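You operate a simulated robot arm through the tools that you are given. There is no shell and no other tool. Be economical: measure what you need, move in short steps, check, and stop when the job is done.

You are at the controls of a simulated robot arm. One attempt, no reset.

TASK
Crane 1 shows OVERLOAD: set the load down, free the grab, press RESET and raise the grab.
Fine: the load goes back into its frame; leave the power on, and cranes 1 and 2, their trolleys and the other containers where they are.

It is judged by the outcome, as a careful person would: the job done as asked, and still so three seconds after it is handed in. It fails if anything else is knocked over, pushed out of place, dropped, spilled or broken.

THE ROBOT
A 7-joint arm with a two-finger gripper, on a carriage that runs on a rail from [-1383, -2] to [997, 1] (x, y) and turns from -126 to 206 degrees about z. Base frame: it is fixed where the carriage stands at the start and does not move with it; the origin is on the floor, on the carriage's upright axis, x ahead of it, y to its left, z up. Units: mm, degrees, N and s.
Its first joint turns from -149.0 to 149.0 degrees. Places, roughly: blue container [750, 1750, 750]; blue latch [5200, 1000, 900]; gantry crane one [1000, 1700, 1000]; gantry crane two [5000, 1500, 1000]; grab of crane one [1100, 1700, 1000]; grab of crane two [5300, 1500, 1000]; green container [1000, 1750, 750]; grey container [1000, 1750, 750]; lock lever of crane two [5300, 800, 800]; lock switch of crane one [700, 800, 800]; orange container [1000, 1500, 750]; power switch of crane one [500, 800, 800]; red container [1000, 1250, 750]; red lorry [750, 1750, 750]; reset button [600, 800, 800]; teal container [1250, 1250, 750]. Payload 2.45 kg.
Tool frame: the origin (TCP) lies between the finger pads and is the grasp point; the fingertips stand 26 mm ahead of it; z points along the fingers, y is the line along which they close. The gripper opens to 96 mm. The gripper's body begins 69 mm behind the TCP.
Orientation is told as [roll, pitch, yaw] about the base's x, y, z axes, in that order, counted from this pose: with the fingers straight down and closing along the base's y, the tool's x points along the base's -x, its y along +y and its z along -z.

THE INTERFACE
- The arm moves only by the tool play_rows. Its argument "commands" is one flat list of numbers, 7 for each row, row after row: the shift along the tool's x, y, z in mm, then the turn, a rotation vector about the tool's x, y, z in degrees, then the opening in per cent of the stroke, from 0 (shut) to 100 (fully open). In form: [x, y, z, ax, ay, az, fingers, x, y, z, ax, ay, az, fingers, ...]. A call has 1 to 8 rows; each row is the pose to reach, as a shift and turn from the pose commanded when the call began, along the tool's axes at that moment. Each row takes 0.2 s and may step no farther than 50 mm and 8.6 degrees from the row before; otherwise, or with a gripper value out of range, the whole call is refused. Where a pose cannot be reached the arm comes as near as it can. A force on the tool above 70 N (or 10 N above the force at the start of the call, whichever is more), or a blocked arm, ends the call early, and 0.2 s more pass. Each finger halts on what it meets, pressing with about 31 N; the grip force reading is that of the motor and also rises with nothing between the fingers. The clock runs only during rows and for 0.2 s after the last one: add rows that repeat a pose to give the fingers time. It gives the time, the measured TCP pose, the force on the tool (base axes), the opening and the grip force at its end, in the units of the frame above (readings bear some noise), with the torque about the TCP (base axes, N m) and any sound that the robot's microphone picked up.
- Cameras (640 x 400 px; columns grow to the right, rows downward): "scene" is now at [15.3, 229.3, 1628.9]; the picture's right is [0.68, -0.73, 0.00], its down [-0.47, -0.44, -0.77] and it looks along [0.56, 0.52, -0.64] (base axes); focal length 282 px, centre (320, 200). "wrist" rides on the gripper at [82, 3, -98] in the tool frame; the picture's right is [-0.04, 1.00, 0.00], its down [-0.73, -0.03, -0.68] and it looks along [-0.68, -0.03, 0.73] (tool axes); focal length 256 px, centre (320, 200). There is no depth. A picture from a camera that has moved, and an enlarged one, comes with that camera's place and axes in the base frame and with its lens.
- capture(camera): a new picture of that camera. It takes no simulated time.
- move_column(by): slides the trunk up (or, below 0, down) by that many mm; the arm and the scene camera ride with it, the base frame stays. It gives what a move gives, with no picture.
- drive_base(legs): drives the robot by 1 to 6 legs, each [ahead, left, turn to the left] in mm, mm and degrees, along the robot's own axes; the way and the turn of a leg run together, so that a leg with both is an arc; at most 1500 mm and 180 degrees a leg. The arm and the cameras ride along, it lands a little off, and it stops where it bumps. It keeps to its track: a leg is cut to what the track allows. It gives what a move gives.
- aim_head(pan, tilt): turns the head with the scene camera to pan (to the left, within 155 degrees either way) and tilt (down, from -29 to 69), counted from straight ahead of the robot. It gives what a move gives.
- inspect(camera, box): a new picture of the part [left, top, right, bottom] of that camera's present view, enlarged. It takes no simulated time.
- sign_off(): hands the job in; it is judged then, once.

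Go step by step. Nothing tells you exact positions but the pictures and the camera data: compare them with the known pose of the tool, close in by small moves and look again before you grip or let go. The budget is 120 turns and 78 pictures, counting those below and the enlarged ones. Unless the task says otherwise, let go and move clear before handing in, and close with one line.

The tools are called after ">>>" as name(argument=value, ...) on one line, values as JSON. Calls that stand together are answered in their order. play_rows: Moves the arm, as the interface text tells. Its arguments: {"type":"object","properties":{"commands":{"type":"array"}},"required":["commands"]} The other tools are called the same way: move_column (by) slides the trunk up or down; drive_base (legs) drives the base; aim_head (pan, tilt) turns the head that bears the scene camera; capture (camera) takes a picture; inspect (camera, box) takes an enlarged picture of a part of a camera's view; sign_off () hands the job in.

At the start:

```text
clock: 0.0
tool_pos: [519.2, 556.7, 1074.6]
orientation: [0.0, 0.0, 0.0]
force: [0.0, -0.5, -0.1]
ft_torque: [-0.01, -0.02, -0.01]
finger_gap: 95.8
grasp_force: 0.1
trunk travel left (down, up): [-625.0, 85.0]
robot x, y, heading: [-2.6, -0.9, -0.1]
head pan, tilt: [42.9, 39.9]
```

scene: 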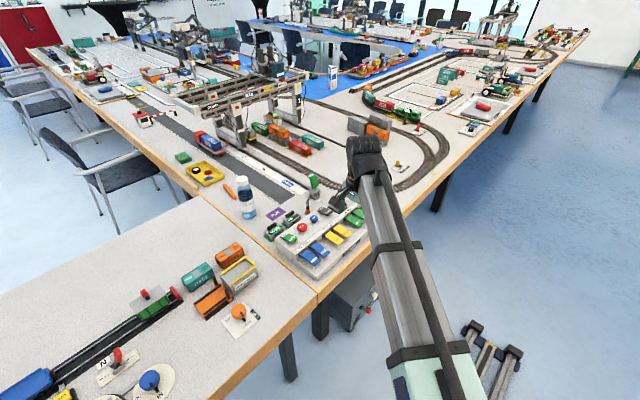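
wrist: 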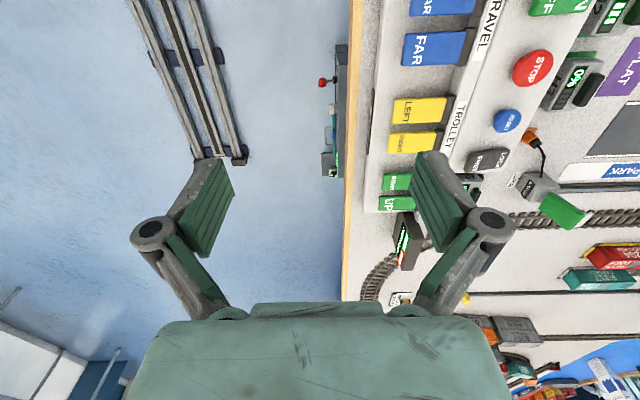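

I see a model crane layout with a control panel (FAR, LEFT/RIGHT, DOWN/UP, STOP, RESET). I'll look closer at the panel and the crane first.

>>> inspect(camera="scene", box=[230, 160, 390, 260])

>>> inspect(camera="scene", box=[170, 60, 330, 160])

>>> inspect(camera="wrist", box=[340, 0, 640, 300])

```text
4.00 times, centred on (310, 210) of scene
camera zoom: at [15.3, 229.3, 1628.9], right [0.68, -0.73, 0.0], down [-0.47, -0.44, -0.77], along [0.56, 0.52, -0.64], focal length 1127 px, centre (360, 160)
```

zoom: 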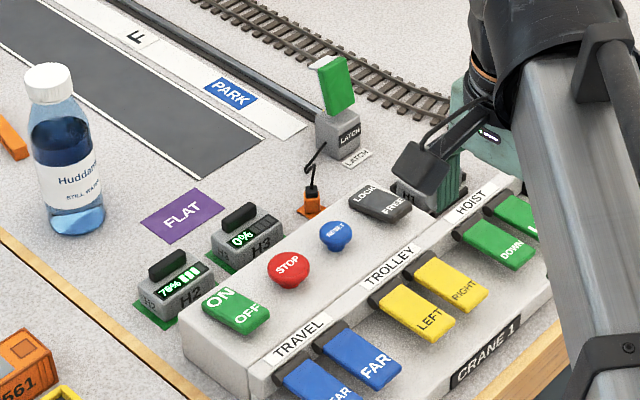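

```text
4.00 times, centred on (250, 110) of scene
camera zoom: at [15.3, 229.3, 1628.9], right [0.68, -0.73, 0.0], down [-0.47, -0.44, -0.77], along [0.56, 0.52, -0.64], focal length 1127 px, centre (600, 560)
```

zoom: 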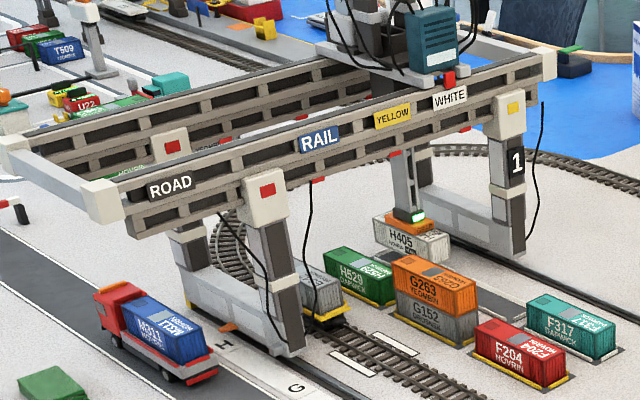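

```text
1.33 times, centred on (490, 150) of wrist
camera zoom: at [436.3, 558.8, 1173.6], right [0.04, 1.0, 0.0], down [0.73, -0.03, 0.68], along [0.68, -0.03, -0.73], focal length 341 px, centre (93, 267)
```

zoom: 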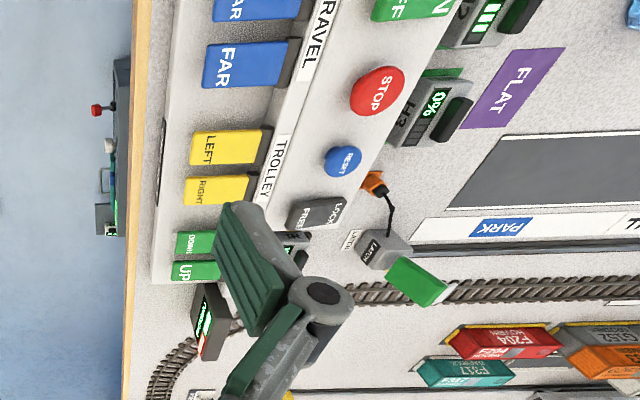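

The load is grey container H405 hanging under the "WHITE" trolley place. I need more detail on the load and its frame, and on the display by the hoist.

>>> inspect(camera="scene", box=[250, 100, 314, 140])

>>> inspect(camera="wrist", box=[370, 140, 530, 300])

```text
10.00 times, centred on (282, 120) of scene
camera zoom: at [15.3, 229.3, 1628.9], right [0.68, -0.73, 0.0], down [-0.47, -0.44, -0.77], along [0.56, 0.52, -0.64], focal length 2818 px, centre (700, 1000)
```

zoom: 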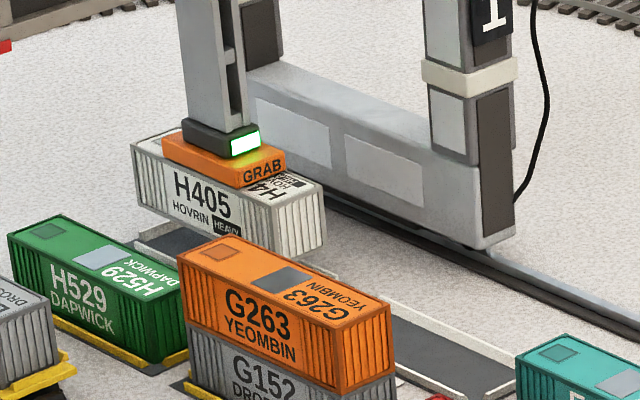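

```text
2.50 times, centred on (450, 220) of wrist
camera zoom: at [436.3, 558.8, 1173.6], right [0.04, 1.0, 0.0], down [0.73, -0.03, 0.68], along [0.68, -0.03, -0.73], focal length 640 px, centre (-5, 150)
```

zoom: 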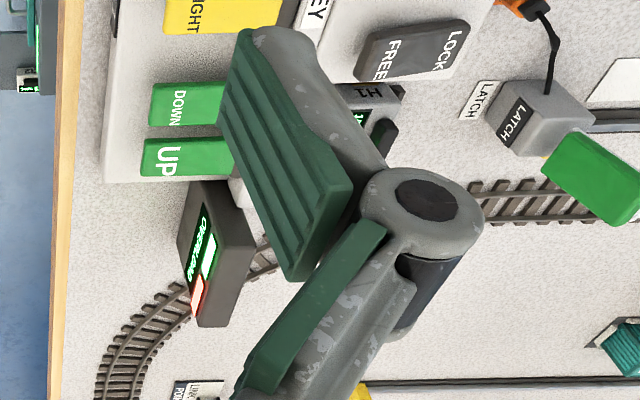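

RESET triangulates to about (611, 815, 830), DOWN to about (730, 678, 815) and UP to about (784, 678). DOWN is at the edge of my reach, so I'll drive along the rail and look again.

>>> drive_base(legs=[[330, 0, 0]])

>>> aim_head(pan=60, tilt=40)

>>> capture(camera="scene")

>>> capture(camera="wrist")

```text
clock: 2.2
tool_pos: [857.6, 556.8, 1074.5]
orientation: [0.0, 0.0, 0.1]
force: [-0.6, 0.9, 0.6]
ft_torque: [0.01, 0.0, 0.0]
finger_gap: 96.1
grasp_force: 0.1
trunk travel left (down, up): [-625.0, 85.0]
robot x, y, heading: [338.4, 3.1, -0.1]
head pan, tilt: [42.9, 39.9]
```

```text
clock: 3.0
tool_pos: [856.1, 556.9, 1074.4]
orientation: [0.0, 0.0, 0.1]
force: [-0.2, 0.1, -0.8]
ft_torque: [-0.01, -0.01, -0.01]
finger_gap: 95.9
grasp_force: 0.0
trunk travel left (down, up): [-625.0, 85.0]
robot x, y, heading: [339.9, 0.6, -0.1]
head pan, tilt: [60.0, 40.0]
```

```text
70 pictures are left
camera scene: at [333.4, 245.3, 1628.7], right [0.87, -0.5, 0.0], down [-0.32, -0.56, -0.77], along [0.38, 0.66, -0.64], focal length 282 px, centre (320, 200)
```

scene: 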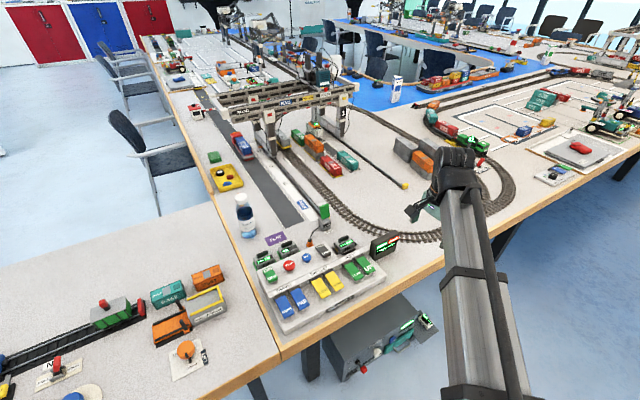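

```text
69 pictures are left
camera wrist: at [773.7, 559.7, 1173.6], right [0.04, 1.0, 0.0], down [0.73, -0.03, 0.68], along [0.68, -0.03, -0.73], focal length 256 px, centre (320, 200)
```

wrist: 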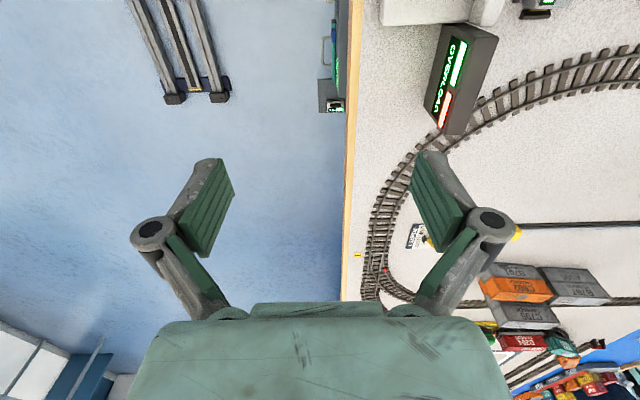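

Now the panel is unobstructed; I'll enlarge it and the crane.

>>> inspect(camera="scene", box=[248, 220, 408, 340])

>>> inspect(camera="scene", box=[270, 90, 366, 180])

```text
3.33 times, centred on (328, 280) of scene
camera zoom: at [333.4, 245.3, 1628.7], right [0.87, -0.5, 0.0], down [-0.32, -0.56, -0.77], along [0.38, 0.66, -0.64], focal length 939 px, centre (293, -67)
```

zoom: 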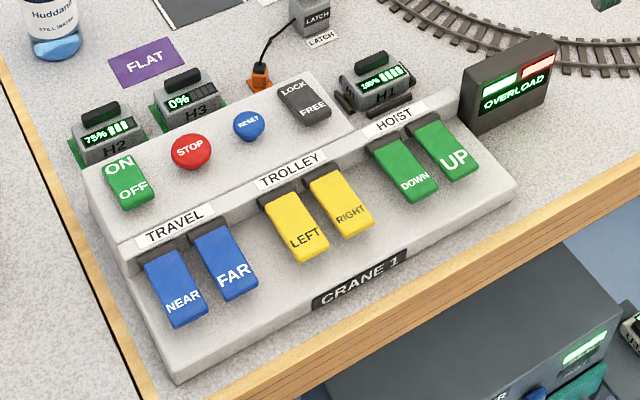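

```text
4.44 times, centred on (318, 135) of scene
camera zoom: at [333.4, 245.3, 1628.7], right [0.87, -0.5, 0.0], down [-0.32, -0.56, -0.77], along [0.38, 0.66, -0.64], focal length 1253 px, centre (329, 489)
```

zoom: 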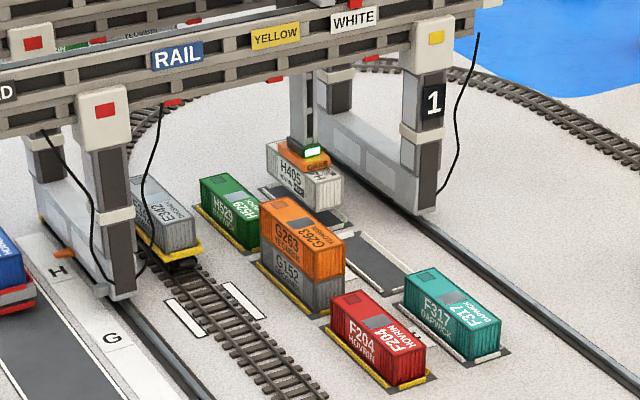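

The keys are DOWN ≈ (732, 678), UP ≈ (784, 680), FREE end ≈ (679, 797) and RESET ≈ (608, 814), with tops at about z 810–835. I'll close the fingers and hover above DOWN.

>>> play_rows(commands=[31, 29, 0, 0, 0, 0, 0, 62, 58, 0, 0, 0, 0, 0, 93, 87, 0, 0, 0, 0, 0, 124, 117, 0, 0, 0, 0, 0, 124, 117, 45, 0, 0, 0, 0, 124, 117, 90, 0, 0, 0, 0, 124, 117, 135, 0, 0, 0, 0, 124, 117, 180, 0, 0, 0, 0])

>>> capture(camera="wrist")

>>> inspect(camera="scene", box=[248, 200, 408, 320])

```text
clock: 4.8
tool_pos: [731.7, 672.2, 895.7]
orientation: [0.0, 0.1, 0.1]
force: [-0.3, 0.4, -0.2]
ft_torque: [0.0, -0.01, 0.0]
finger_gap: 0.0
grasp_force: 28.2
trunk travel left (down, up): [-625.0, 85.0]
robot x, y, heading: [338.5, 3.6, -0.0]
head pan, tilt: [60.0, 40.0]
```

```text
66 pictures are left
camera wrist: at [648.7, 674.7, 995.6], right [0.04, 1.0, 0.0], down [0.73, -0.03, 0.68], along [0.68, -0.03, -0.73], focal length 256 px, centre (320, 200)
```

wrist: 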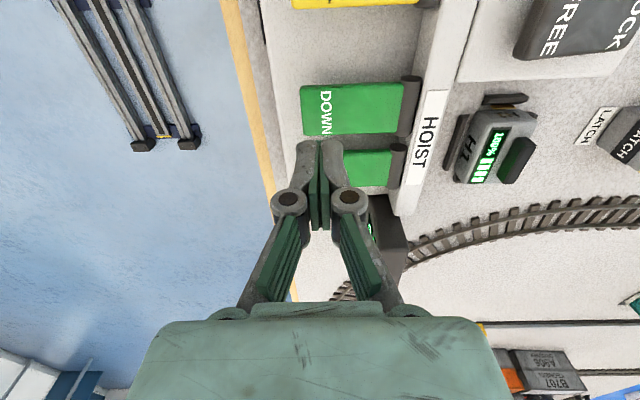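

```text
3.33 times, centred on (328, 260) of scene
camera zoom: at [333.3, 245.3, 1628.8], right [0.87, -0.5, 0.0], down [-0.32, -0.56, -0.77], along [0.38, 0.66, -0.64], focal length 939 px, centre (293, 0)
```

zoom: 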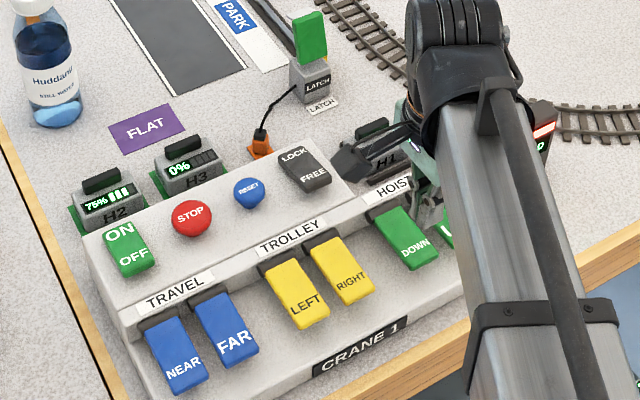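

The finger is lined up over the DOWN label. I'll descend to just above it.

>>> play_rows(commands=[0, 4, 25, 0, 0, 0, 0, 0, 4, 48, 0, 0, 0, 0])

>>> inspect(camera="wrist", box=[220, 0, 460, 200])

```text
clock: 5.4
tool_pos: [731.5, 678.4, 847.1]
orientation: [0.1, 0.0, 0.1]
force: [0.0, -0.3, 0.8]
ft_torque: [-0.03, 0.03, 0.02]
finger_gap: 0.3
grasp_force: 28.5
trunk travel left (down, up): [-625.0, 85.0]
robot x, y, heading: [338.7, 1.7, -0.2]
head pan, tilt: [60.0, 40.0]
```

```text
2.00 times, centred on (340, 100) of wrist
camera zoom: at [648.2, 680.4, 946.4], right [0.04, 1.0, 0.0], down [0.73, -0.03, 0.68], along [0.68, -0.03, -0.73], focal length 512 px, centre (280, 400)
```

zoom: 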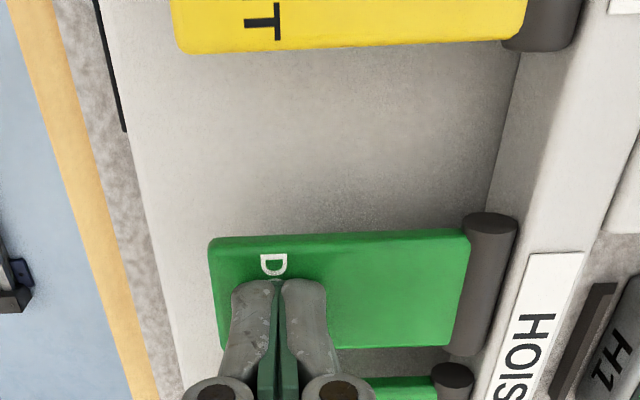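

The tip is just above the key. I'll press in small steps, watching force and sound.

>>> play_rows(commands=[0, 0, 4, 0, 0, 0, 0, 0, 0, 8, 0, 0, 0, 0])

```text
clock: 6.0
tool_pos: [732.5, 677.8, 839.1]
orientation: [0.0, -0.1, 0.0]
force: [-0.9, -0.6, 1.8]
ft_torque: [0.02, 0.02, 0.05]
finger_gap: 0.0
grasp_force: 28.9
trunk travel left (down, up): [-625.0, 85.0]
robot x, y, heading: [340.7, 5.2, 0.0]
head pan, tilt: [60.0, 40.0]
```

>>> play_rows(commands=[0, 0, 4, 0, 0, 0, 0])

>>> inspect(camera="scene", box=[286, 104, 350, 156])

```text
clock: 6.4
tool_pos: [732.2, 679.1, 835.7]
orientation: [0.0, 0.1, 0.0]
force: [-1.2, -0.1, 2.2]
ft_torque: [0.0, 0.01, 0.05]
finger_gap: 0.3
grasp_force: 28.9
trunk travel left (down, up): [-625.0, 85.0]
robot x, y, heading: [337.9, -0.6, -0.1]
head pan, tilt: [60.0, 40.0]
```

```text
7.69 times, centred on (318, 130) of scene
camera zoom: at [333.0, 245.1, 1628.8], right [0.87, -0.5, 0.0], down [-0.32, -0.56, -0.77], along [0.38, 0.66, -0.64], focal length 2168 px, centre (335, 738)
```

zoom: 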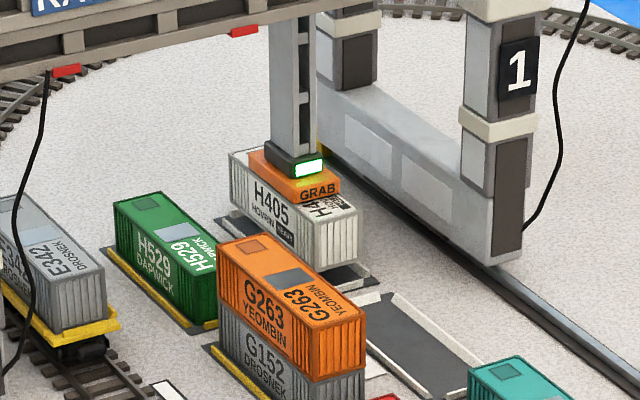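

The load seems to have come down slightly. I'll hold and check whether it keeps moving.

>>> play_rows(commands=[0, 0, 0, 0, 0, 0, 0, 0, 0, 0, 0, 0, 0, 0, 0, 0, 0, 0, 0, 0, 0])

>>> inspect(camera="scene", box=[286, 104, 350, 156])

```text
clock: 7.2
tool_pos: [732.5, 678.3, 835.8]
orientation: [-0.1, 0.0, 0.1]
force: [-0.2, -0.7, 2.8]
ft_torque: [0.0, 0.04, 0.01]
finger_gap: 0.0
grasp_force: 28.8
trunk travel left (down, up): [-625.0, 85.0]
robot x, y, heading: [338.6, 1.9, -0.2]
head pan, tilt: [60.0, 40.0]
```

```text
7.69 times, centred on (318, 130) of scene
camera zoom: at [333.2, 245.1, 1628.8], right [0.87, -0.5, 0.0], down [-0.32, -0.56, -0.77], along [0.38, 0.66, -0.64], focal length 2168 px, centre (335, 738)
```

zoom: 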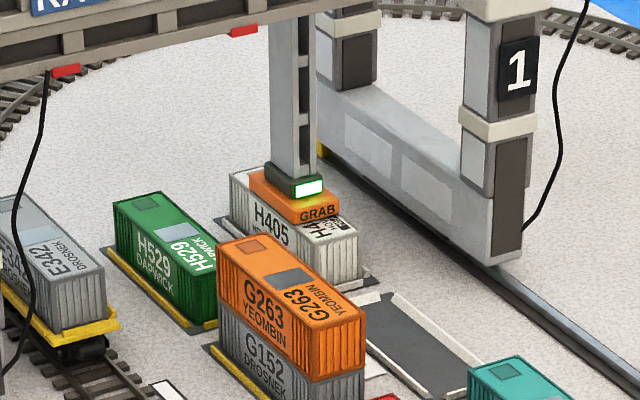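

The hoist runs while DOWN is held, and the load is now close to the frame. I'll hold briefly again.

>>> play_rows(commands=[0, 0, 0, 0, 0, 0, 0])

>>> inspect(camera="scene", box=[298, 110, 346, 150])

```text
clock: 7.6
tool_pos: [732.4, 678.2, 836.1]
orientation: [0.1, -0.1, 0.0]
force: [0.6, -0.4, 2.9]
ft_torque: [0.02, -0.02, -0.02]
finger_gap: 0.0
grasp_force: 28.6
trunk travel left (down, up): [-625.0, 85.0]
robot x, y, heading: [338.2, 2.0, 0.0]
head pan, tilt: [60.0, 40.0]
```

```text
10.00 times, centred on (322, 130) of scene
camera zoom: at [333.2, 245.1, 1628.8], right [0.87, -0.5, 0.0], down [-0.32, -0.56, -0.77], along [0.38, 0.66, -0.64], focal length 2818 px, centre (300, 900)
```

zoom: 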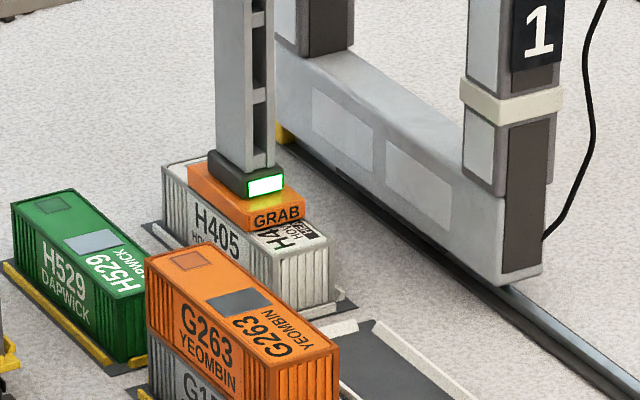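

The load has stopped moving and is seated in its frame. I'll release DOWN and go over the FREE end of the lock rocker.

>>> play_rows(commands=[0, 0, 40, 0, 0, 0, 0])

```text
clock: 8.1
tool_pos: [732.6, 674.9, 829.0]
orientation: [1.7, -1.0, -0.2]
force: [-7.6, -27.6, 187.9]
ft_torque: [0.48, 1.29, 0.03]
finger_gap: 0.2
grasp_force: 28.9
trunk travel left (down, up): [-625.0, 85.0]
robot x, y, heading: [339.5, 3.1, -0.2]
head pan, tilt: [60.0, 40.0]
stopped in row 1: the force on the tool passed its limit at 82 N (the readings are from after the stop); the commanded pose is now the measured one
```

I got the sign wrong: tool +z is downward, so that row pressed harder on the key until the force limit stopped it. I'll back straight up and check the panel for damage.

>>> play_rows(commands=[0, 0, -20, 0, 0, 0, 0, 0, 0, -60, 0, 0, 0, 0, 0, 0, -80, 0, 0, 0, 0])

>>> capture(camera="wrist")

>>> inspect(camera="scene", box=[248, 200, 408, 320])

>>> inspect(camera="scene", box=[298, 110, 346, 150])

```text
clock: 8.8
tool_pos: [734.9, 681.3, 893.4]
orientation: [1.0, -0.7, 0.0]
force: [-0.5, -1.2, -0.4]
ft_torque: [0.01, -0.02, -0.01]
finger_gap: 0.0
grasp_force: 28.1
trunk travel left (down, up): [-625.0, 85.0]
robot x, y, heading: [335.7, 0.6, 0.1]
head pan, tilt: [60.0, 40.0]
```

```text
60 pictures are left
camera wrist: at [651.5, 682.2, 990.5], right [0.04, 1.0, 0.02], down [0.73, -0.04, 0.69], along [0.69, -0.01, -0.73], focal length 256 px, centre (320, 200)
```

wrist: 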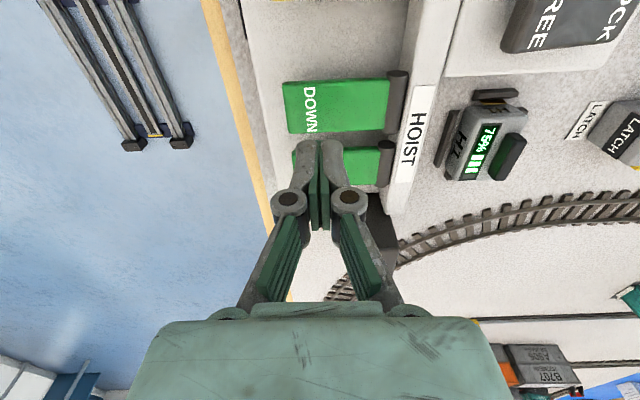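

```text
3.33 times, centred on (328, 260) of scene
camera zoom: at [333.4, 244.9, 1628.4], right [0.87, -0.5, 0.0], down [-0.32, -0.56, -0.77], along [0.38, 0.66, -0.64], focal length 939 px, centre (293, 0)
```

zoom: 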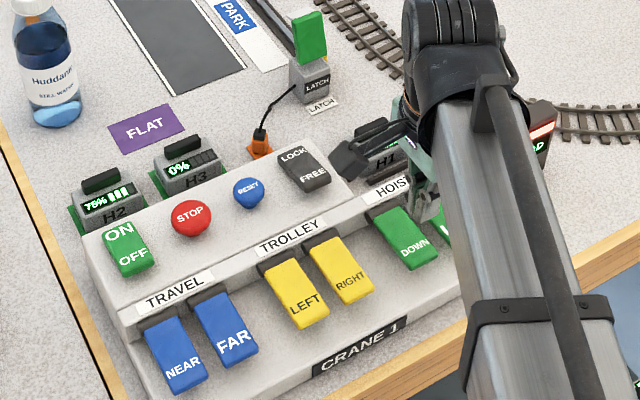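

```text
10.00 times, centred on (322, 130) of scene
camera zoom: at [333.4, 244.9, 1628.4], right [0.87, -0.5, 0.0], down [-0.32, -0.56, -0.77], along [0.38, 0.66, -0.64], focal length 2818 px, centre (300, 900)
```

zoom: 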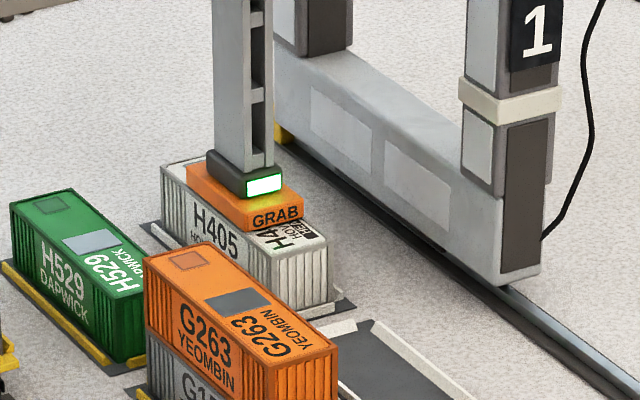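

No damage is visible: the key sprang back, the load is seated, and the panel looks unchanged. H1 dropped to 75 %, so hoisting uses battery. Next I'll move above FREE.

>>> play_rows(commands=[19, 39, -10, 0, 0, 0, 0, 38, 78, -10, 0, 0, 0, 0, 56, 116, -5, 0, 0, 0, 0])

>>> capture(camera="wrist")

>>> inspect(camera="scene", box=[248, 200, 408, 320])

```text
clock: 9.7
tool_pos: [674.2, 799.5, 902.1]
orientation: [1.1, -0.7, -0.2]
force: [0.5, 0.3, 0.3]
ft_torque: [0.02, 0.0, 0.03]
finger_gap: 0.0
grasp_force: 28.6
trunk travel left (down, up): [-625.0, 85.0]
robot x, y, heading: [344.3, 0.0, -0.2]
head pan, tilt: [60.0, 40.0]
```

```text
57 pictures are left
camera wrist: at [590.8, 801.1, 999.5], right [0.04, 1.0, 0.02], down [0.73, -0.04, 0.69], along [0.69, -0.01, -0.73], focal length 256 px, centre (320, 200)
```

wrist: 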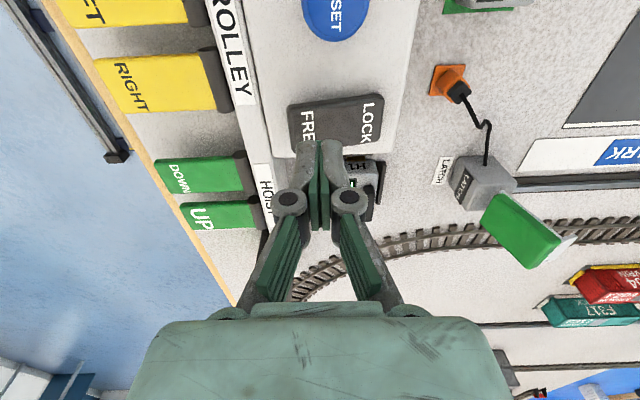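

```text
3.33 times, centred on (328, 260) of scene
camera zoom: at [333.6, 245.3, 1628.7], right [0.87, -0.5, 0.0], down [-0.32, -0.56, -0.77], along [0.38, 0.66, -0.64], focal length 939 px, centre (293, 0)
```

zoom: 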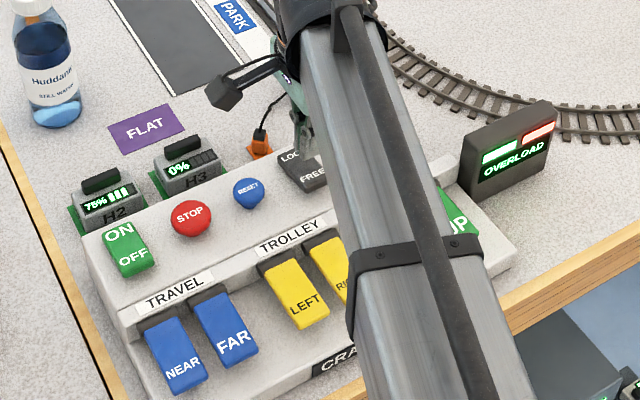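

The rocker spans y ≈ 779–841, with FREE as the near half. I'll aim at (677, 789) and come down to just above it.

>>> play_rows(commands=[-2, -10, 15, 0, 0, 0, 0, -2, -10, 25, 0, 0, 0, 0])

>>> inspect(camera="wrist", box=[220, 0, 460, 200])

```text
clock: 10.2
tool_pos: [678.5, 787.8, 873.3]
orientation: [1.0, -0.7, -0.1]
force: [-0.3, 0.0, 0.0]
ft_torque: [0.02, 0.01, 0.07]
finger_gap: 0.2
grasp_force: 28.7
trunk travel left (down, up): [-625.0, 85.0]
robot x, y, heading: [332.2, -2.7, -0.1]
head pan, tilt: [60.0, 40.0]
```

```text
2.00 times, centred on (340, 100) of wrist
camera zoom: at [594.8, 788.5, 971.8], right [0.04, 1.0, 0.02], down [0.73, -0.04, 0.69], along [0.69, -0.01, -0.73], focal length 512 px, centre (280, 400)
```

zoom: 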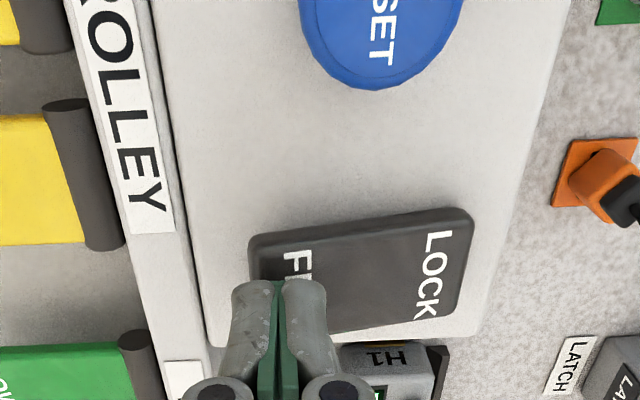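

Aligned over FREE. I'll press down in small steps; the positive sign is correct here.

>>> play_rows(commands=[0, 0, 4, 0, 0, 0, 0, 0, 0, 8, 0, 0, 0, 0])

```text
clock: 10.8
tool_pos: [679.8, 783.9, 866.9]
orientation: [1.0, -0.6, -0.1]
force: [-2.0, -9.5, 4.1]
ft_torque: [-0.25, 0.06, 0.02]
finger_gap: 0.1
grasp_force: 28.6
trunk travel left (down, up): [-625.0, 85.0]
robot x, y, heading: [338.7, -0.8, 0.1]
head pan, tilt: [60.0, 40.0]
```

>>> inspect(camera="wrist", box=[220, 0, 460, 200])

>>> inspect(camera="scene", box=[298, 110, 346, 150])

```text
2.00 times, centred on (340, 100) of wrist
camera zoom: at [595.4, 785.7, 964.8], right [0.04, 1.0, 0.02], down [0.73, -0.04, 0.69], along [0.69, -0.02, -0.73], focal length 512 px, centre (280, 400)
```

zoom: 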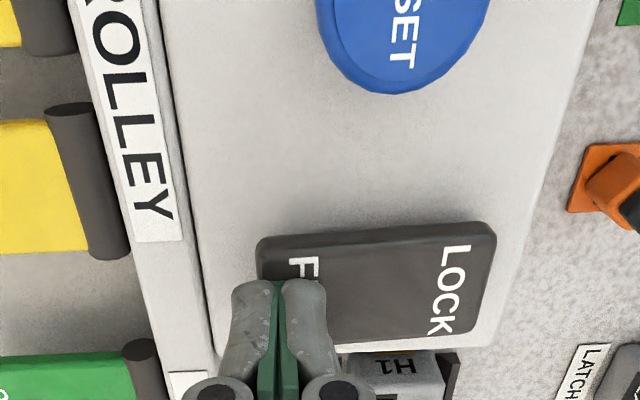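

```text
10.00 times, centred on (322, 130) of scene
camera zoom: at [333.2, 244.0, 1629.0], right [0.87, -0.5, 0.0], down [-0.32, -0.56, -0.77], along [0.38, 0.66, -0.64], focal length 2818 px, centre (300, 900)
```

zoom: 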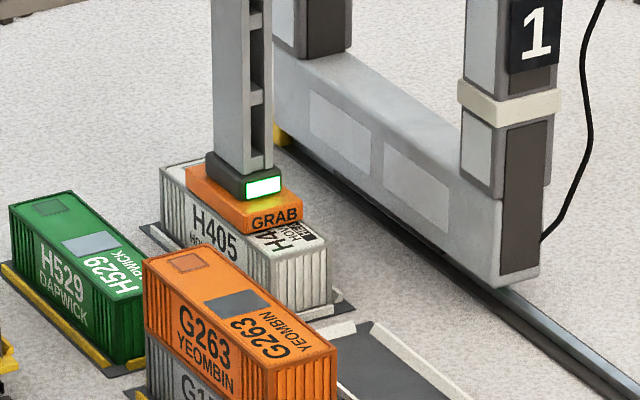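

The tip is on FREE but the rocker hasn't flipped (grab light is still green). I'll press further, nudging inward slightly.

>>> play_rows(commands=[0, 4, 3, 0, 0, 0, 0, 0, 4, 7, 0, 0, 0, 0])

>>> inspect(camera="wrist", box=[220, 0, 460, 200])

>>> inspect(camera="scene", box=[298, 110, 346, 150])

```text
clock: 11.4
tool_pos: [681.4, 793.1, 862.4]
orientation: [1.4, -0.7, 0.0]
force: [1.8, 4.2, 17.6]
ft_torque: [0.27, 0.13, -0.07]
finger_gap: 0.0
grasp_force: 28.7
trunk travel left (down, up): [-625.0, 85.0]
robot x, y, heading: [338.8, 2.5, 0.1]
head pan, tilt: [60.0, 40.0]
```

```text
2.00 times, centred on (340, 100) of wrist
camera zoom: at [596.6, 792.9, 960.2], right [0.04, 1.0, 0.02], down [0.73, -0.05, 0.69], along [0.69, -0.01, -0.73], focal length 512 px, centre (280, 400)
```

zoom: 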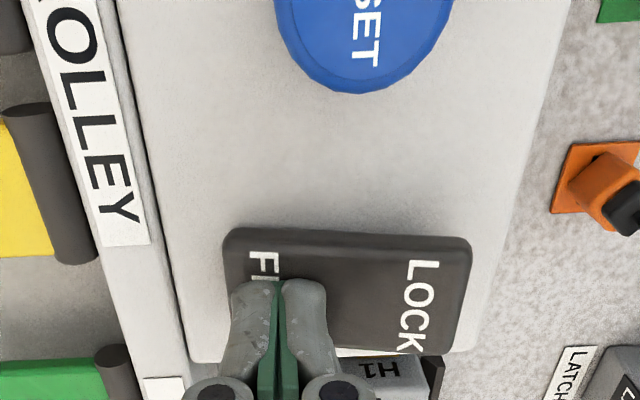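

```text
10.00 times, centred on (322, 130) of scene
camera zoom: at [332.9, 243.9, 1629.3], right [0.87, -0.5, 0.0], down [-0.32, -0.56, -0.77], along [0.38, 0.66, -0.64], focal length 2818 px, centre (300, 900)
```

zoom: 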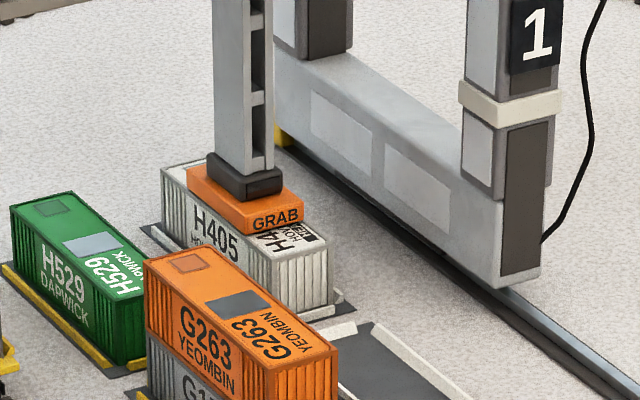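

The rocker flipped and the grab light went out, so the grab is free. I'll lift (negative z) and move over RESET.

>>> play_rows(commands=[0, 0, -20, 0, 0, 0, 0, 0, 0, -40, 0, 0, 0, 0, 36, 10, -42, 0, 0, 0, 0, 70, 20, -42, 0, 0, 0, 0])

>>> capture(camera="wrist")

>>> inspect(camera="scene", box=[248, 200, 408, 320])

```text
clock: 12.4
tool_pos: [610.3, 817.3, 902.0]
orientation: [1.1, -0.6, 0.0]
force: [-0.2, 0.4, 0.4]
ft_torque: [0.02, -0.01, 0.01]
finger_gap: 0.0
grasp_force: 28.7
trunk travel left (down, up): [-625.0, 85.0]
robot x, y, heading: [338.4, -1.8, 0.1]
head pan, tilt: [60.0, 40.0]
```

```text
50 pictures are left
camera wrist: at [526.7, 817.1, 998.9], right [0.04, 1.0, 0.02], down [0.73, -0.04, 0.69], along [0.69, -0.01, -0.73], focal length 256 px, centre (320, 200)
```

wrist: 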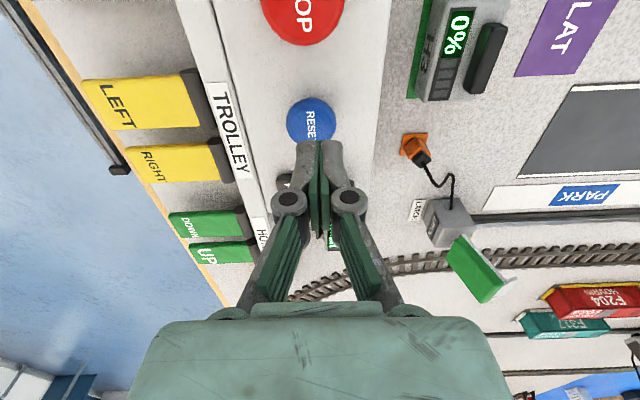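

```text
3.33 times, centred on (328, 260) of scene
camera zoom: at [333.4, 245.4, 1628.7], right [0.87, -0.5, 0.0], down [-0.32, -0.56, -0.77], along [0.38, 0.66, -0.64], focal length 939 px, centre (293, 0)
```

zoom: 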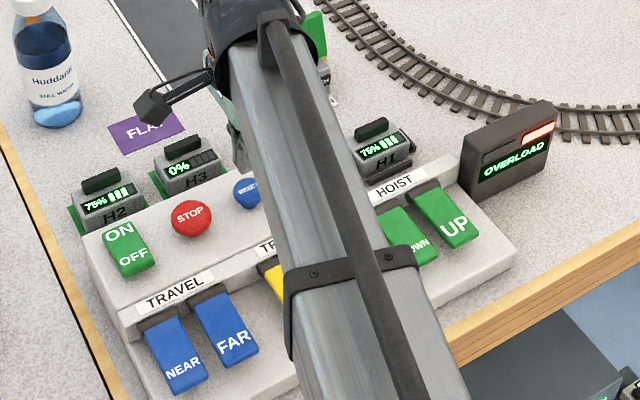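

The button centre is at about (606, 812). I'll shift slightly and come down near it.

>>> play_rows(commands=[3, -5, 15, 0, 0, 0, 0, 3, -5, 27, 0, 0, 0, 0])

>>> inspect(camera="wrist", box=[220, 0, 460, 200])

```text
clock: 13.1
tool_pos: [607.6, 809.8, 874.3]
orientation: [1.0, -0.6, 0.0]
force: [-1.2, 0.1, 0.3]
ft_torque: [0.0, 0.0, -0.01]
finger_gap: 0.0
grasp_force: 28.8
trunk travel left (down, up): [-625.0, 85.0]
robot x, y, heading: [340.0, -0.4, -0.1]
head pan, tilt: [60.0, 40.0]
```

```text
2.00 times, centred on (340, 100) of wrist
camera zoom: at [523.2, 810.4, 971.8], right [0.04, 1.0, 0.02], down [0.73, -0.04, 0.69], along [0.69, -0.01, -0.73], focal length 512 px, centre (280, 400)
```

zoom: 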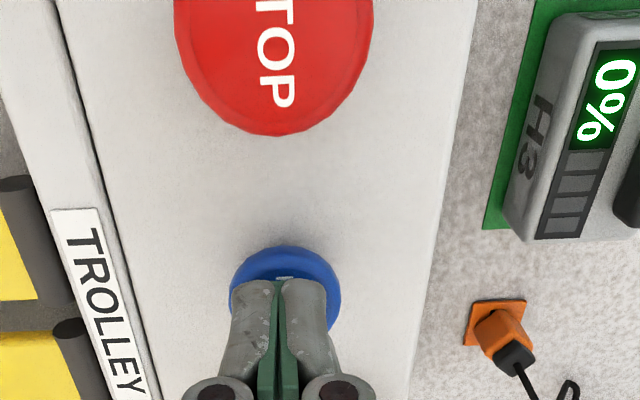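

Aligned over RESET. I'll press in small steps.

>>> play_rows(commands=[0, 0, 4, 0, 0, 0, 0, 0, 0, 8, 0, 0, 0, 0, 0, 0, 11, 0, 0, 0, 0])

>>> inspect(camera="scene", box=[248, 200, 408, 320])

```text
clock: 13.8
tool_pos: [606.7, 807.2, 864.0]
orientation: [1.3, -0.6, 0.0]
force: [0.3, 3.1, 8.9]
ft_torque: [0.08, 0.06, -0.02]
finger_gap: 6.0
grasp_force: 28.0
trunk travel left (down, up): [-625.0, 85.0]
robot x, y, heading: [336.9, 1.4, -0.1]
head pan, tilt: [60.0, 40.0]
heard: click
```

```text
3.33 times, centred on (328, 260) of scene
camera zoom: at [333.2, 244.6, 1629.0], right [0.87, -0.5, 0.0], down [-0.32, -0.56, -0.77], along [0.38, 0.66, -0.64], focal length 939 px, centre (293, 0)
```

zoom: 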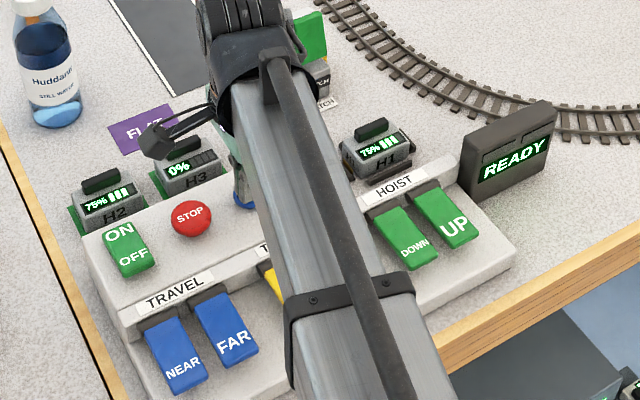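

The display says READY. I'll lift straight up and move over UP.

>>> play_rows(commands=[0, 0, -15, 0, 0, 0, 0, 0, 0, -40, 0, 0, 0, 0, -36, -25, -42, 0, 0, 0, 0, -72, -50, -42, 0, 0, 0, 0, -108, -75, -42, 0, 0, 0, 0, -142, -100, -42, 0, 0, 0, 0, -176, -125, -42, 0, 0, 0, 0])

>>> capture(camera="wrist")

>>> capture(camera="scene")

```text
clock: 15.4
tool_pos: [784.8, 678.4, 905.2]
orientation: [1.1, -0.5, 0.1]
force: [-0.2, 0.0, -0.4]
ft_torque: [0.0, 0.0, -0.02]
finger_gap: 0.0
grasp_force: 29.0
trunk travel left (down, up): [-625.0, 85.0]
robot x, y, heading: [335.6, -3.0, -0.1]
head pan, tilt: [60.0, 40.0]
```

```text
46 pictures are left
camera wrist: at [700.2, 680.0, 1003.3], right [0.04, 1.0, 0.02], down [0.73, -0.04, 0.69], along [0.69, -0.01, -0.73], focal length 256 px, centre (320, 200)
```

wrist: 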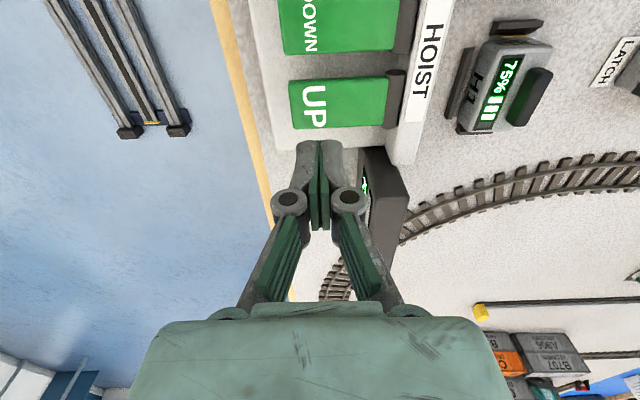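

```text
45 pictures are left
camera scene: at [333.5, 245.4, 1628.7], right [0.87, -0.5, 0.0], down [-0.32, -0.56, -0.77], along [0.38, 0.66, -0.64], focal length 282 px, centre (320, 200)
```

scene: 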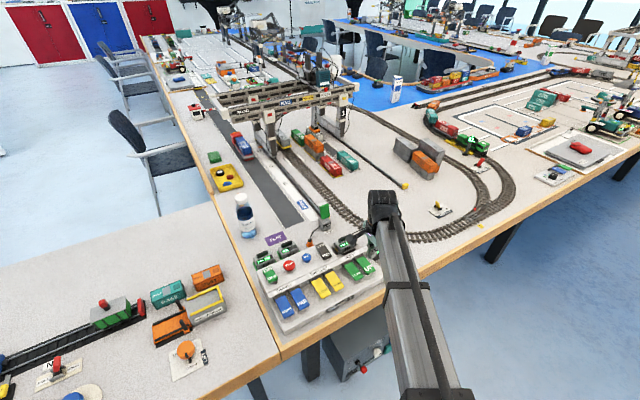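

Centred on UP. I'll descend to just above the key.

>>> play_rows(commands=[2, 0, 30, 0, 0, 0, 0, 2, 0, 59, 0, 0, 0, 0])

>>> play_rows(commands=[0, 0, 4, 0, 0, 0, 0, 0, 0, 10, 0, 0, 0, 0, 0, 0, 10, 0, 0, 0, 0])

>>> inspect(camera="scene", box=[286, 104, 350, 156])

```text
clock: 16.1
tool_pos: [783.8, 683.0, 845.4]
orientation: [1.1, -0.7, -0.1]
force: [0.1, -0.1, 0.9]
ft_torque: [0.03, -0.03, 0.01]
finger_gap: 6.2
grasp_force: 28.7
trunk travel left (down, up): [-625.0, 85.0]
robot x, y, heading: [339.7, 0.5, -0.1]
head pan, tilt: [60.0, 40.0]
```

```text
clock: 16.9
tool_pos: [783.0, 682.6, 835.0]
orientation: [1.1, -0.6, 0.1]
force: [1.6, -0.2, 2.8]
ft_torque: [0.0, 0.01, -0.03]
finger_gap: 0.0
grasp_force: 28.3
trunk travel left (down, up): [-625.0, 85.0]
robot x, y, heading: [339.3, -0.2, 0.3]
head pan, tilt: [60.0, 40.0]
```

```text
7.69 times, centred on (318, 130) of scene
camera zoom: at [333.5, 245.1, 1628.8], right [0.87, -0.5, 0.0], down [-0.32, -0.56, -0.77], along [0.38, 0.66, -0.64], focal length 2168 px, centre (335, 738)
```

zoom: 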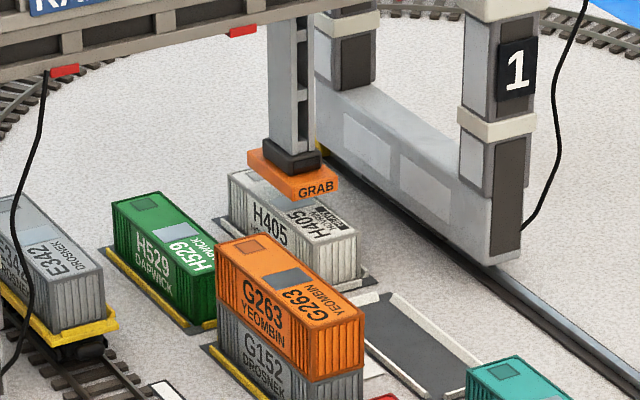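

The grab is rising and the load stays in the frame. I'll hold UP longer.

>>> play_rows(commands=[0, 0, 0, 0, 0, 0, 0, 0, 0, 0, 0, 0, 0, 0, 0, 0, 0, 0, 0, 0, 0, 0, 0, 0, 0, 0, 0, 0, 0, 0, 0, 0, 0, 0, 0, 0, 0, 0, 0, 0, 0, 0])

>>> inspect(camera="scene", box=[270, 70, 366, 160])

>>> capture(camera="wrist")

```text
clock: 18.2
tool_pos: [783.4, 682.3, 834.4]
orientation: [1.0, -0.5, 0.1]
force: [-0.8, 1.0, 2.3]
ft_torque: [-0.02, 0.04, -0.01]
finger_gap: 0.0
grasp_force: 28.3
trunk travel left (down, up): [-625.0, 85.0]
robot x, y, heading: [339.0, 4.2, -0.0]
head pan, tilt: [60.0, 40.0]
```

```text
4.44 times, centred on (318, 115) of scene
camera zoom: at [333.4, 245.0, 1628.8], right [0.87, -0.5, 0.0], down [-0.32, -0.56, -0.77], along [0.38, 0.66, -0.64], focal length 1253 px, centre (329, 578)
```

zoom: 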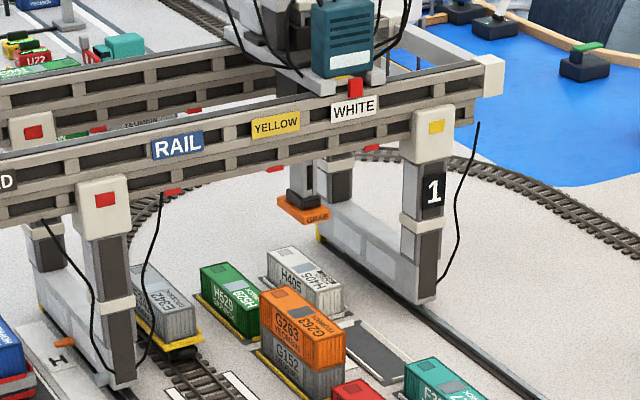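

```text
42 pictures are left
camera wrist: at [698.4, 683.1, 932.7], right [0.04, 1.0, 0.02], down [0.73, -0.04, 0.69], along [0.69, -0.01, -0.73], focal length 256 px, centre (320, 200)
```

wrist: 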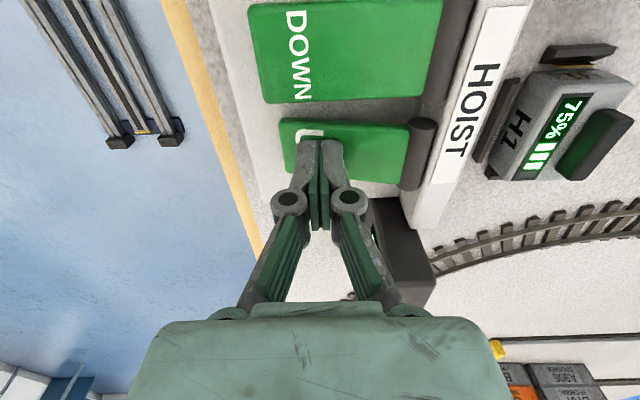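

Still rising and well clear of the load. I'll keep holding until the hoist reaches its top.

>>> play_rows(commands=[0, 0, 0, 0, 0, 0, 0, 0, 0, 0, 0, 0, 0, 0, 0, 0, 0, 0, 0, 0, 0, 0, 0, 0, 0, 0, 0, 0, 0, 0, 0, 0, 0, 0, 0, 0, 0, 0, 0, 0, 0, 0, 0, 0, 0, 0, 0, 0, 0, 0, 0, 0, 0, 0, 0, 0])

>>> inspect(camera="scene", box=[270, 70, 366, 160])

```text
clock: 20.1
tool_pos: [782.6, 682.4, 835.7]
orientation: [1.1, -0.6, 0.0]
force: [0.5, -0.3, 2.4]
ft_torque: [-0.01, 0.0, -0.02]
finger_gap: 0.4
grasp_force: 28.4
trunk travel left (down, up): [-625.0, 85.0]
robot x, y, heading: [339.6, -1.7, -0.0]
head pan, tilt: [60.0, 40.0]
```

```text
4.44 times, centred on (318, 115) of scene
camera zoom: at [333.4, 245.0, 1628.8], right [0.87, -0.5, 0.0], down [-0.32, -0.56, -0.77], along [0.38, 0.66, -0.64], focal length 1253 px, centre (329, 578)
```

zoom: 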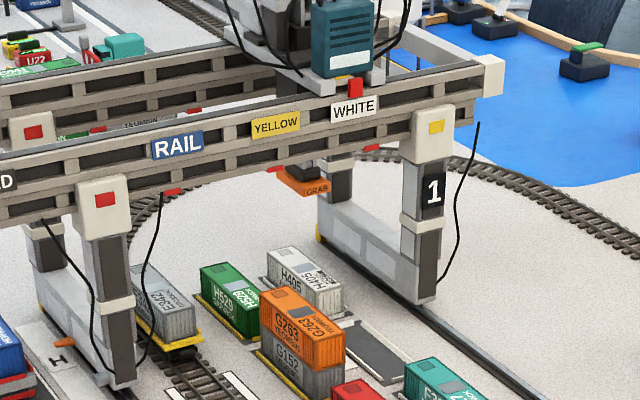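

>>> play_rows(commands=[0, 0, 0, 0, 0, 0, 0, 0, 0, 0, 0, 0, 0, 0, 0, 0, 0, 0, 0, 0, 0, 0, 0, 0, 0, 0, 0, 0])

>>> inspect(camera="scene", box=[270, 70, 366, 160])

```text
clock: 21.1
tool_pos: [784.1, 682.7, 835.7]
orientation: [1.2, -0.6, -0.1]
force: [-0.2, -0.3, 2.8]
ft_torque: [-0.01, 0.02, 0.01]
finger_gap: 0.0
grasp_force: 28.3
trunk travel left (down, up): [-625.0, 85.0]
robot x, y, heading: [340.8, -0.3, -0.0]
head pan, tilt: [60.0, 40.0]
```

```text
4.44 times, centred on (318, 115) of scene
camera zoom: at [333.4, 245.0, 1628.8], right [0.87, -0.5, 0.0], down [-0.32, -0.56, -0.77], along [0.38, 0.66, -0.64], focal length 1253 px, centre (329, 578)
```

zoom: 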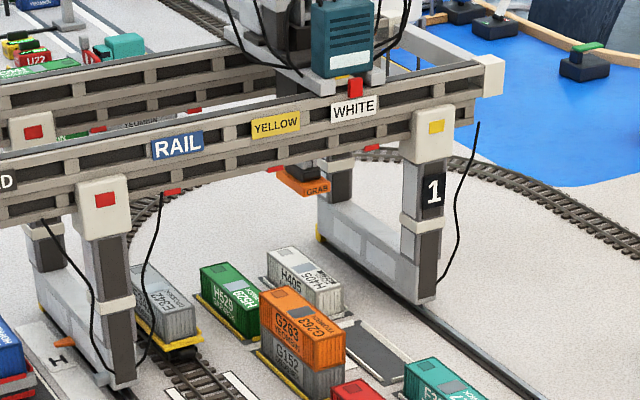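

The grab has stopped at its top position. I'll release UP and retreat, then check the panel.

>>> play_rows(commands=[0, 0, -30, 0, 0, 0, 0, 0, 0, -75, 0, 0, 0, 0, 0, 0, -120, 0, 0, 0, 0, 0, 0, -165, 0, 0, 0, 0, -40, -25, -190, 0, 0, 0, 0, -80, -50, -200, 0, 0, 0, 0, -110, -75, -210, 0, 0, 0, 0])

>>> inspect(camera="scene", box=[248, 200, 408, 320])

>>> inspect(camera="scene", box=[270, 70, 366, 180])

```text
refused: row 5 steps farther than a row can; nothing moved
```

```text
3.33 times, centred on (328, 260) of scene
camera zoom: at [333.4, 245.0, 1628.8], right [0.87, -0.5, 0.0], down [-0.32, -0.56, -0.77], along [0.38, 0.66, -0.64], focal length 939 px, centre (293, 0)
```

zoom: 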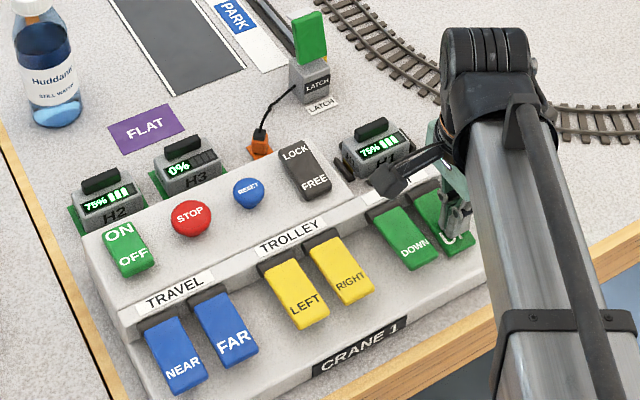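

```text
3.64 times, centred on (318, 125) of scene
camera zoom: at [333.4, 245.0, 1628.8], right [0.87, -0.5, 0.0], down [-0.32, -0.56, -0.77], along [0.38, 0.66, -0.64], focal length 1025 px, centre (327, 473)
```

zoom: 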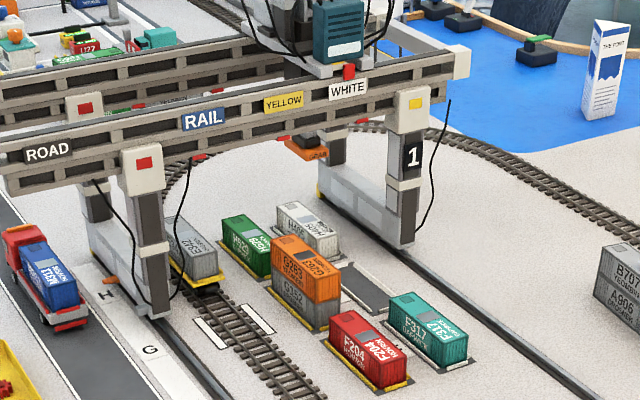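

The retreat was refused for too large a step, so I'll lift with smaller ones.

>>> play_rows(commands=[0, 0, -30, 0, 0, 0, 0, 0, 0, -70, 0, 0, 0, 0, 0, 0, -110, 0, 0, 0, 0, 0, 0, -150, 0, 0, 0, 0, -30, -30, -160, 0, 0, 0, 0, -60, -60, -170, 0, 0, 0, 0, -85, -90, -180, 0, 0, 0, 0])

>>> inspect(camera="scene", box=[248, 200, 408, 320])

>>> inspect(camera="scene", box=[298, 100, 346, 150])

```text
clock: 22.6
tool_pos: [865.1, 586.1, 1013.2]
orientation: [1.1, -0.6, 0.0]
force: [0.5, 0.6, -0.3]
ft_torque: [-0.03, 0.02, -0.01]
finger_gap: 0.0
grasp_force: 28.3
trunk travel left (down, up): [-625.0, 85.0]
robot x, y, heading: [340.0, -2.0, -0.1]
head pan, tilt: [60.0, 40.0]
```

```text
3.33 times, centred on (328, 260) of scene
camera zoom: at [333.5, 245.4, 1628.7], right [0.87, -0.5, 0.0], down [-0.32, -0.56, -0.77], along [0.38, 0.66, -0.64], focal length 939 px, centre (293, 0)
```

zoom: 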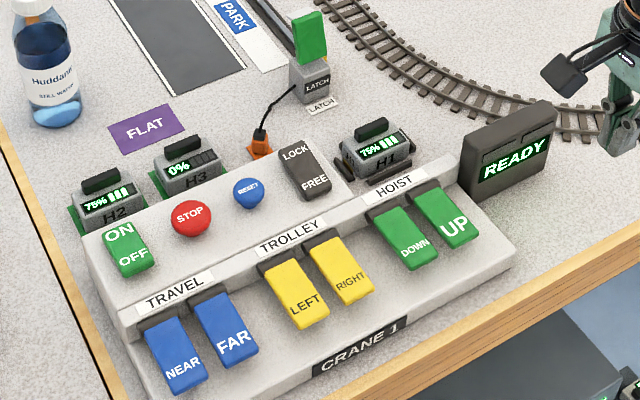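

```text
8.00 times, centred on (322, 125) of scene
camera zoom: at [333.5, 245.4, 1628.7], right [0.87, -0.5, 0.0], down [-0.32, -0.56, -0.77], along [0.38, 0.66, -0.64], focal length 2255 px, centre (304, 800)
```

zoom: 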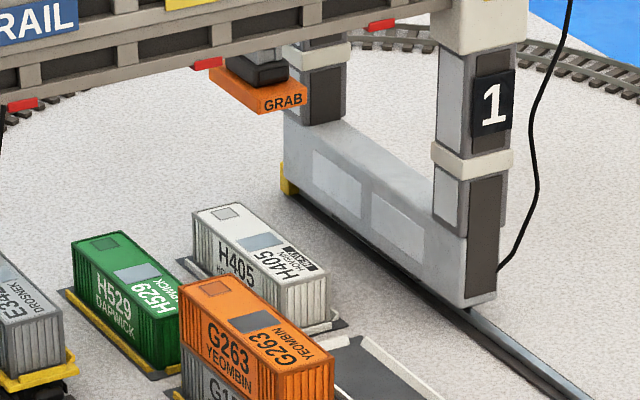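

The display shows READY, the power is still ON, the lock is at FREE, H405 sits in its frame and the grab is fully raised. The arm is clear, so I'm handing in.

>>> sign_off()

```text
The job is handed in.
```

Crane 1 is reset and shows READY: H405 is back in its frame, the grab is free and raised to the top, and the power is still on. One slip: after lowering the load I pressed DOWN too hard (82 N at the stop, 188 N just after), but the key sprang back and I saw no damage.
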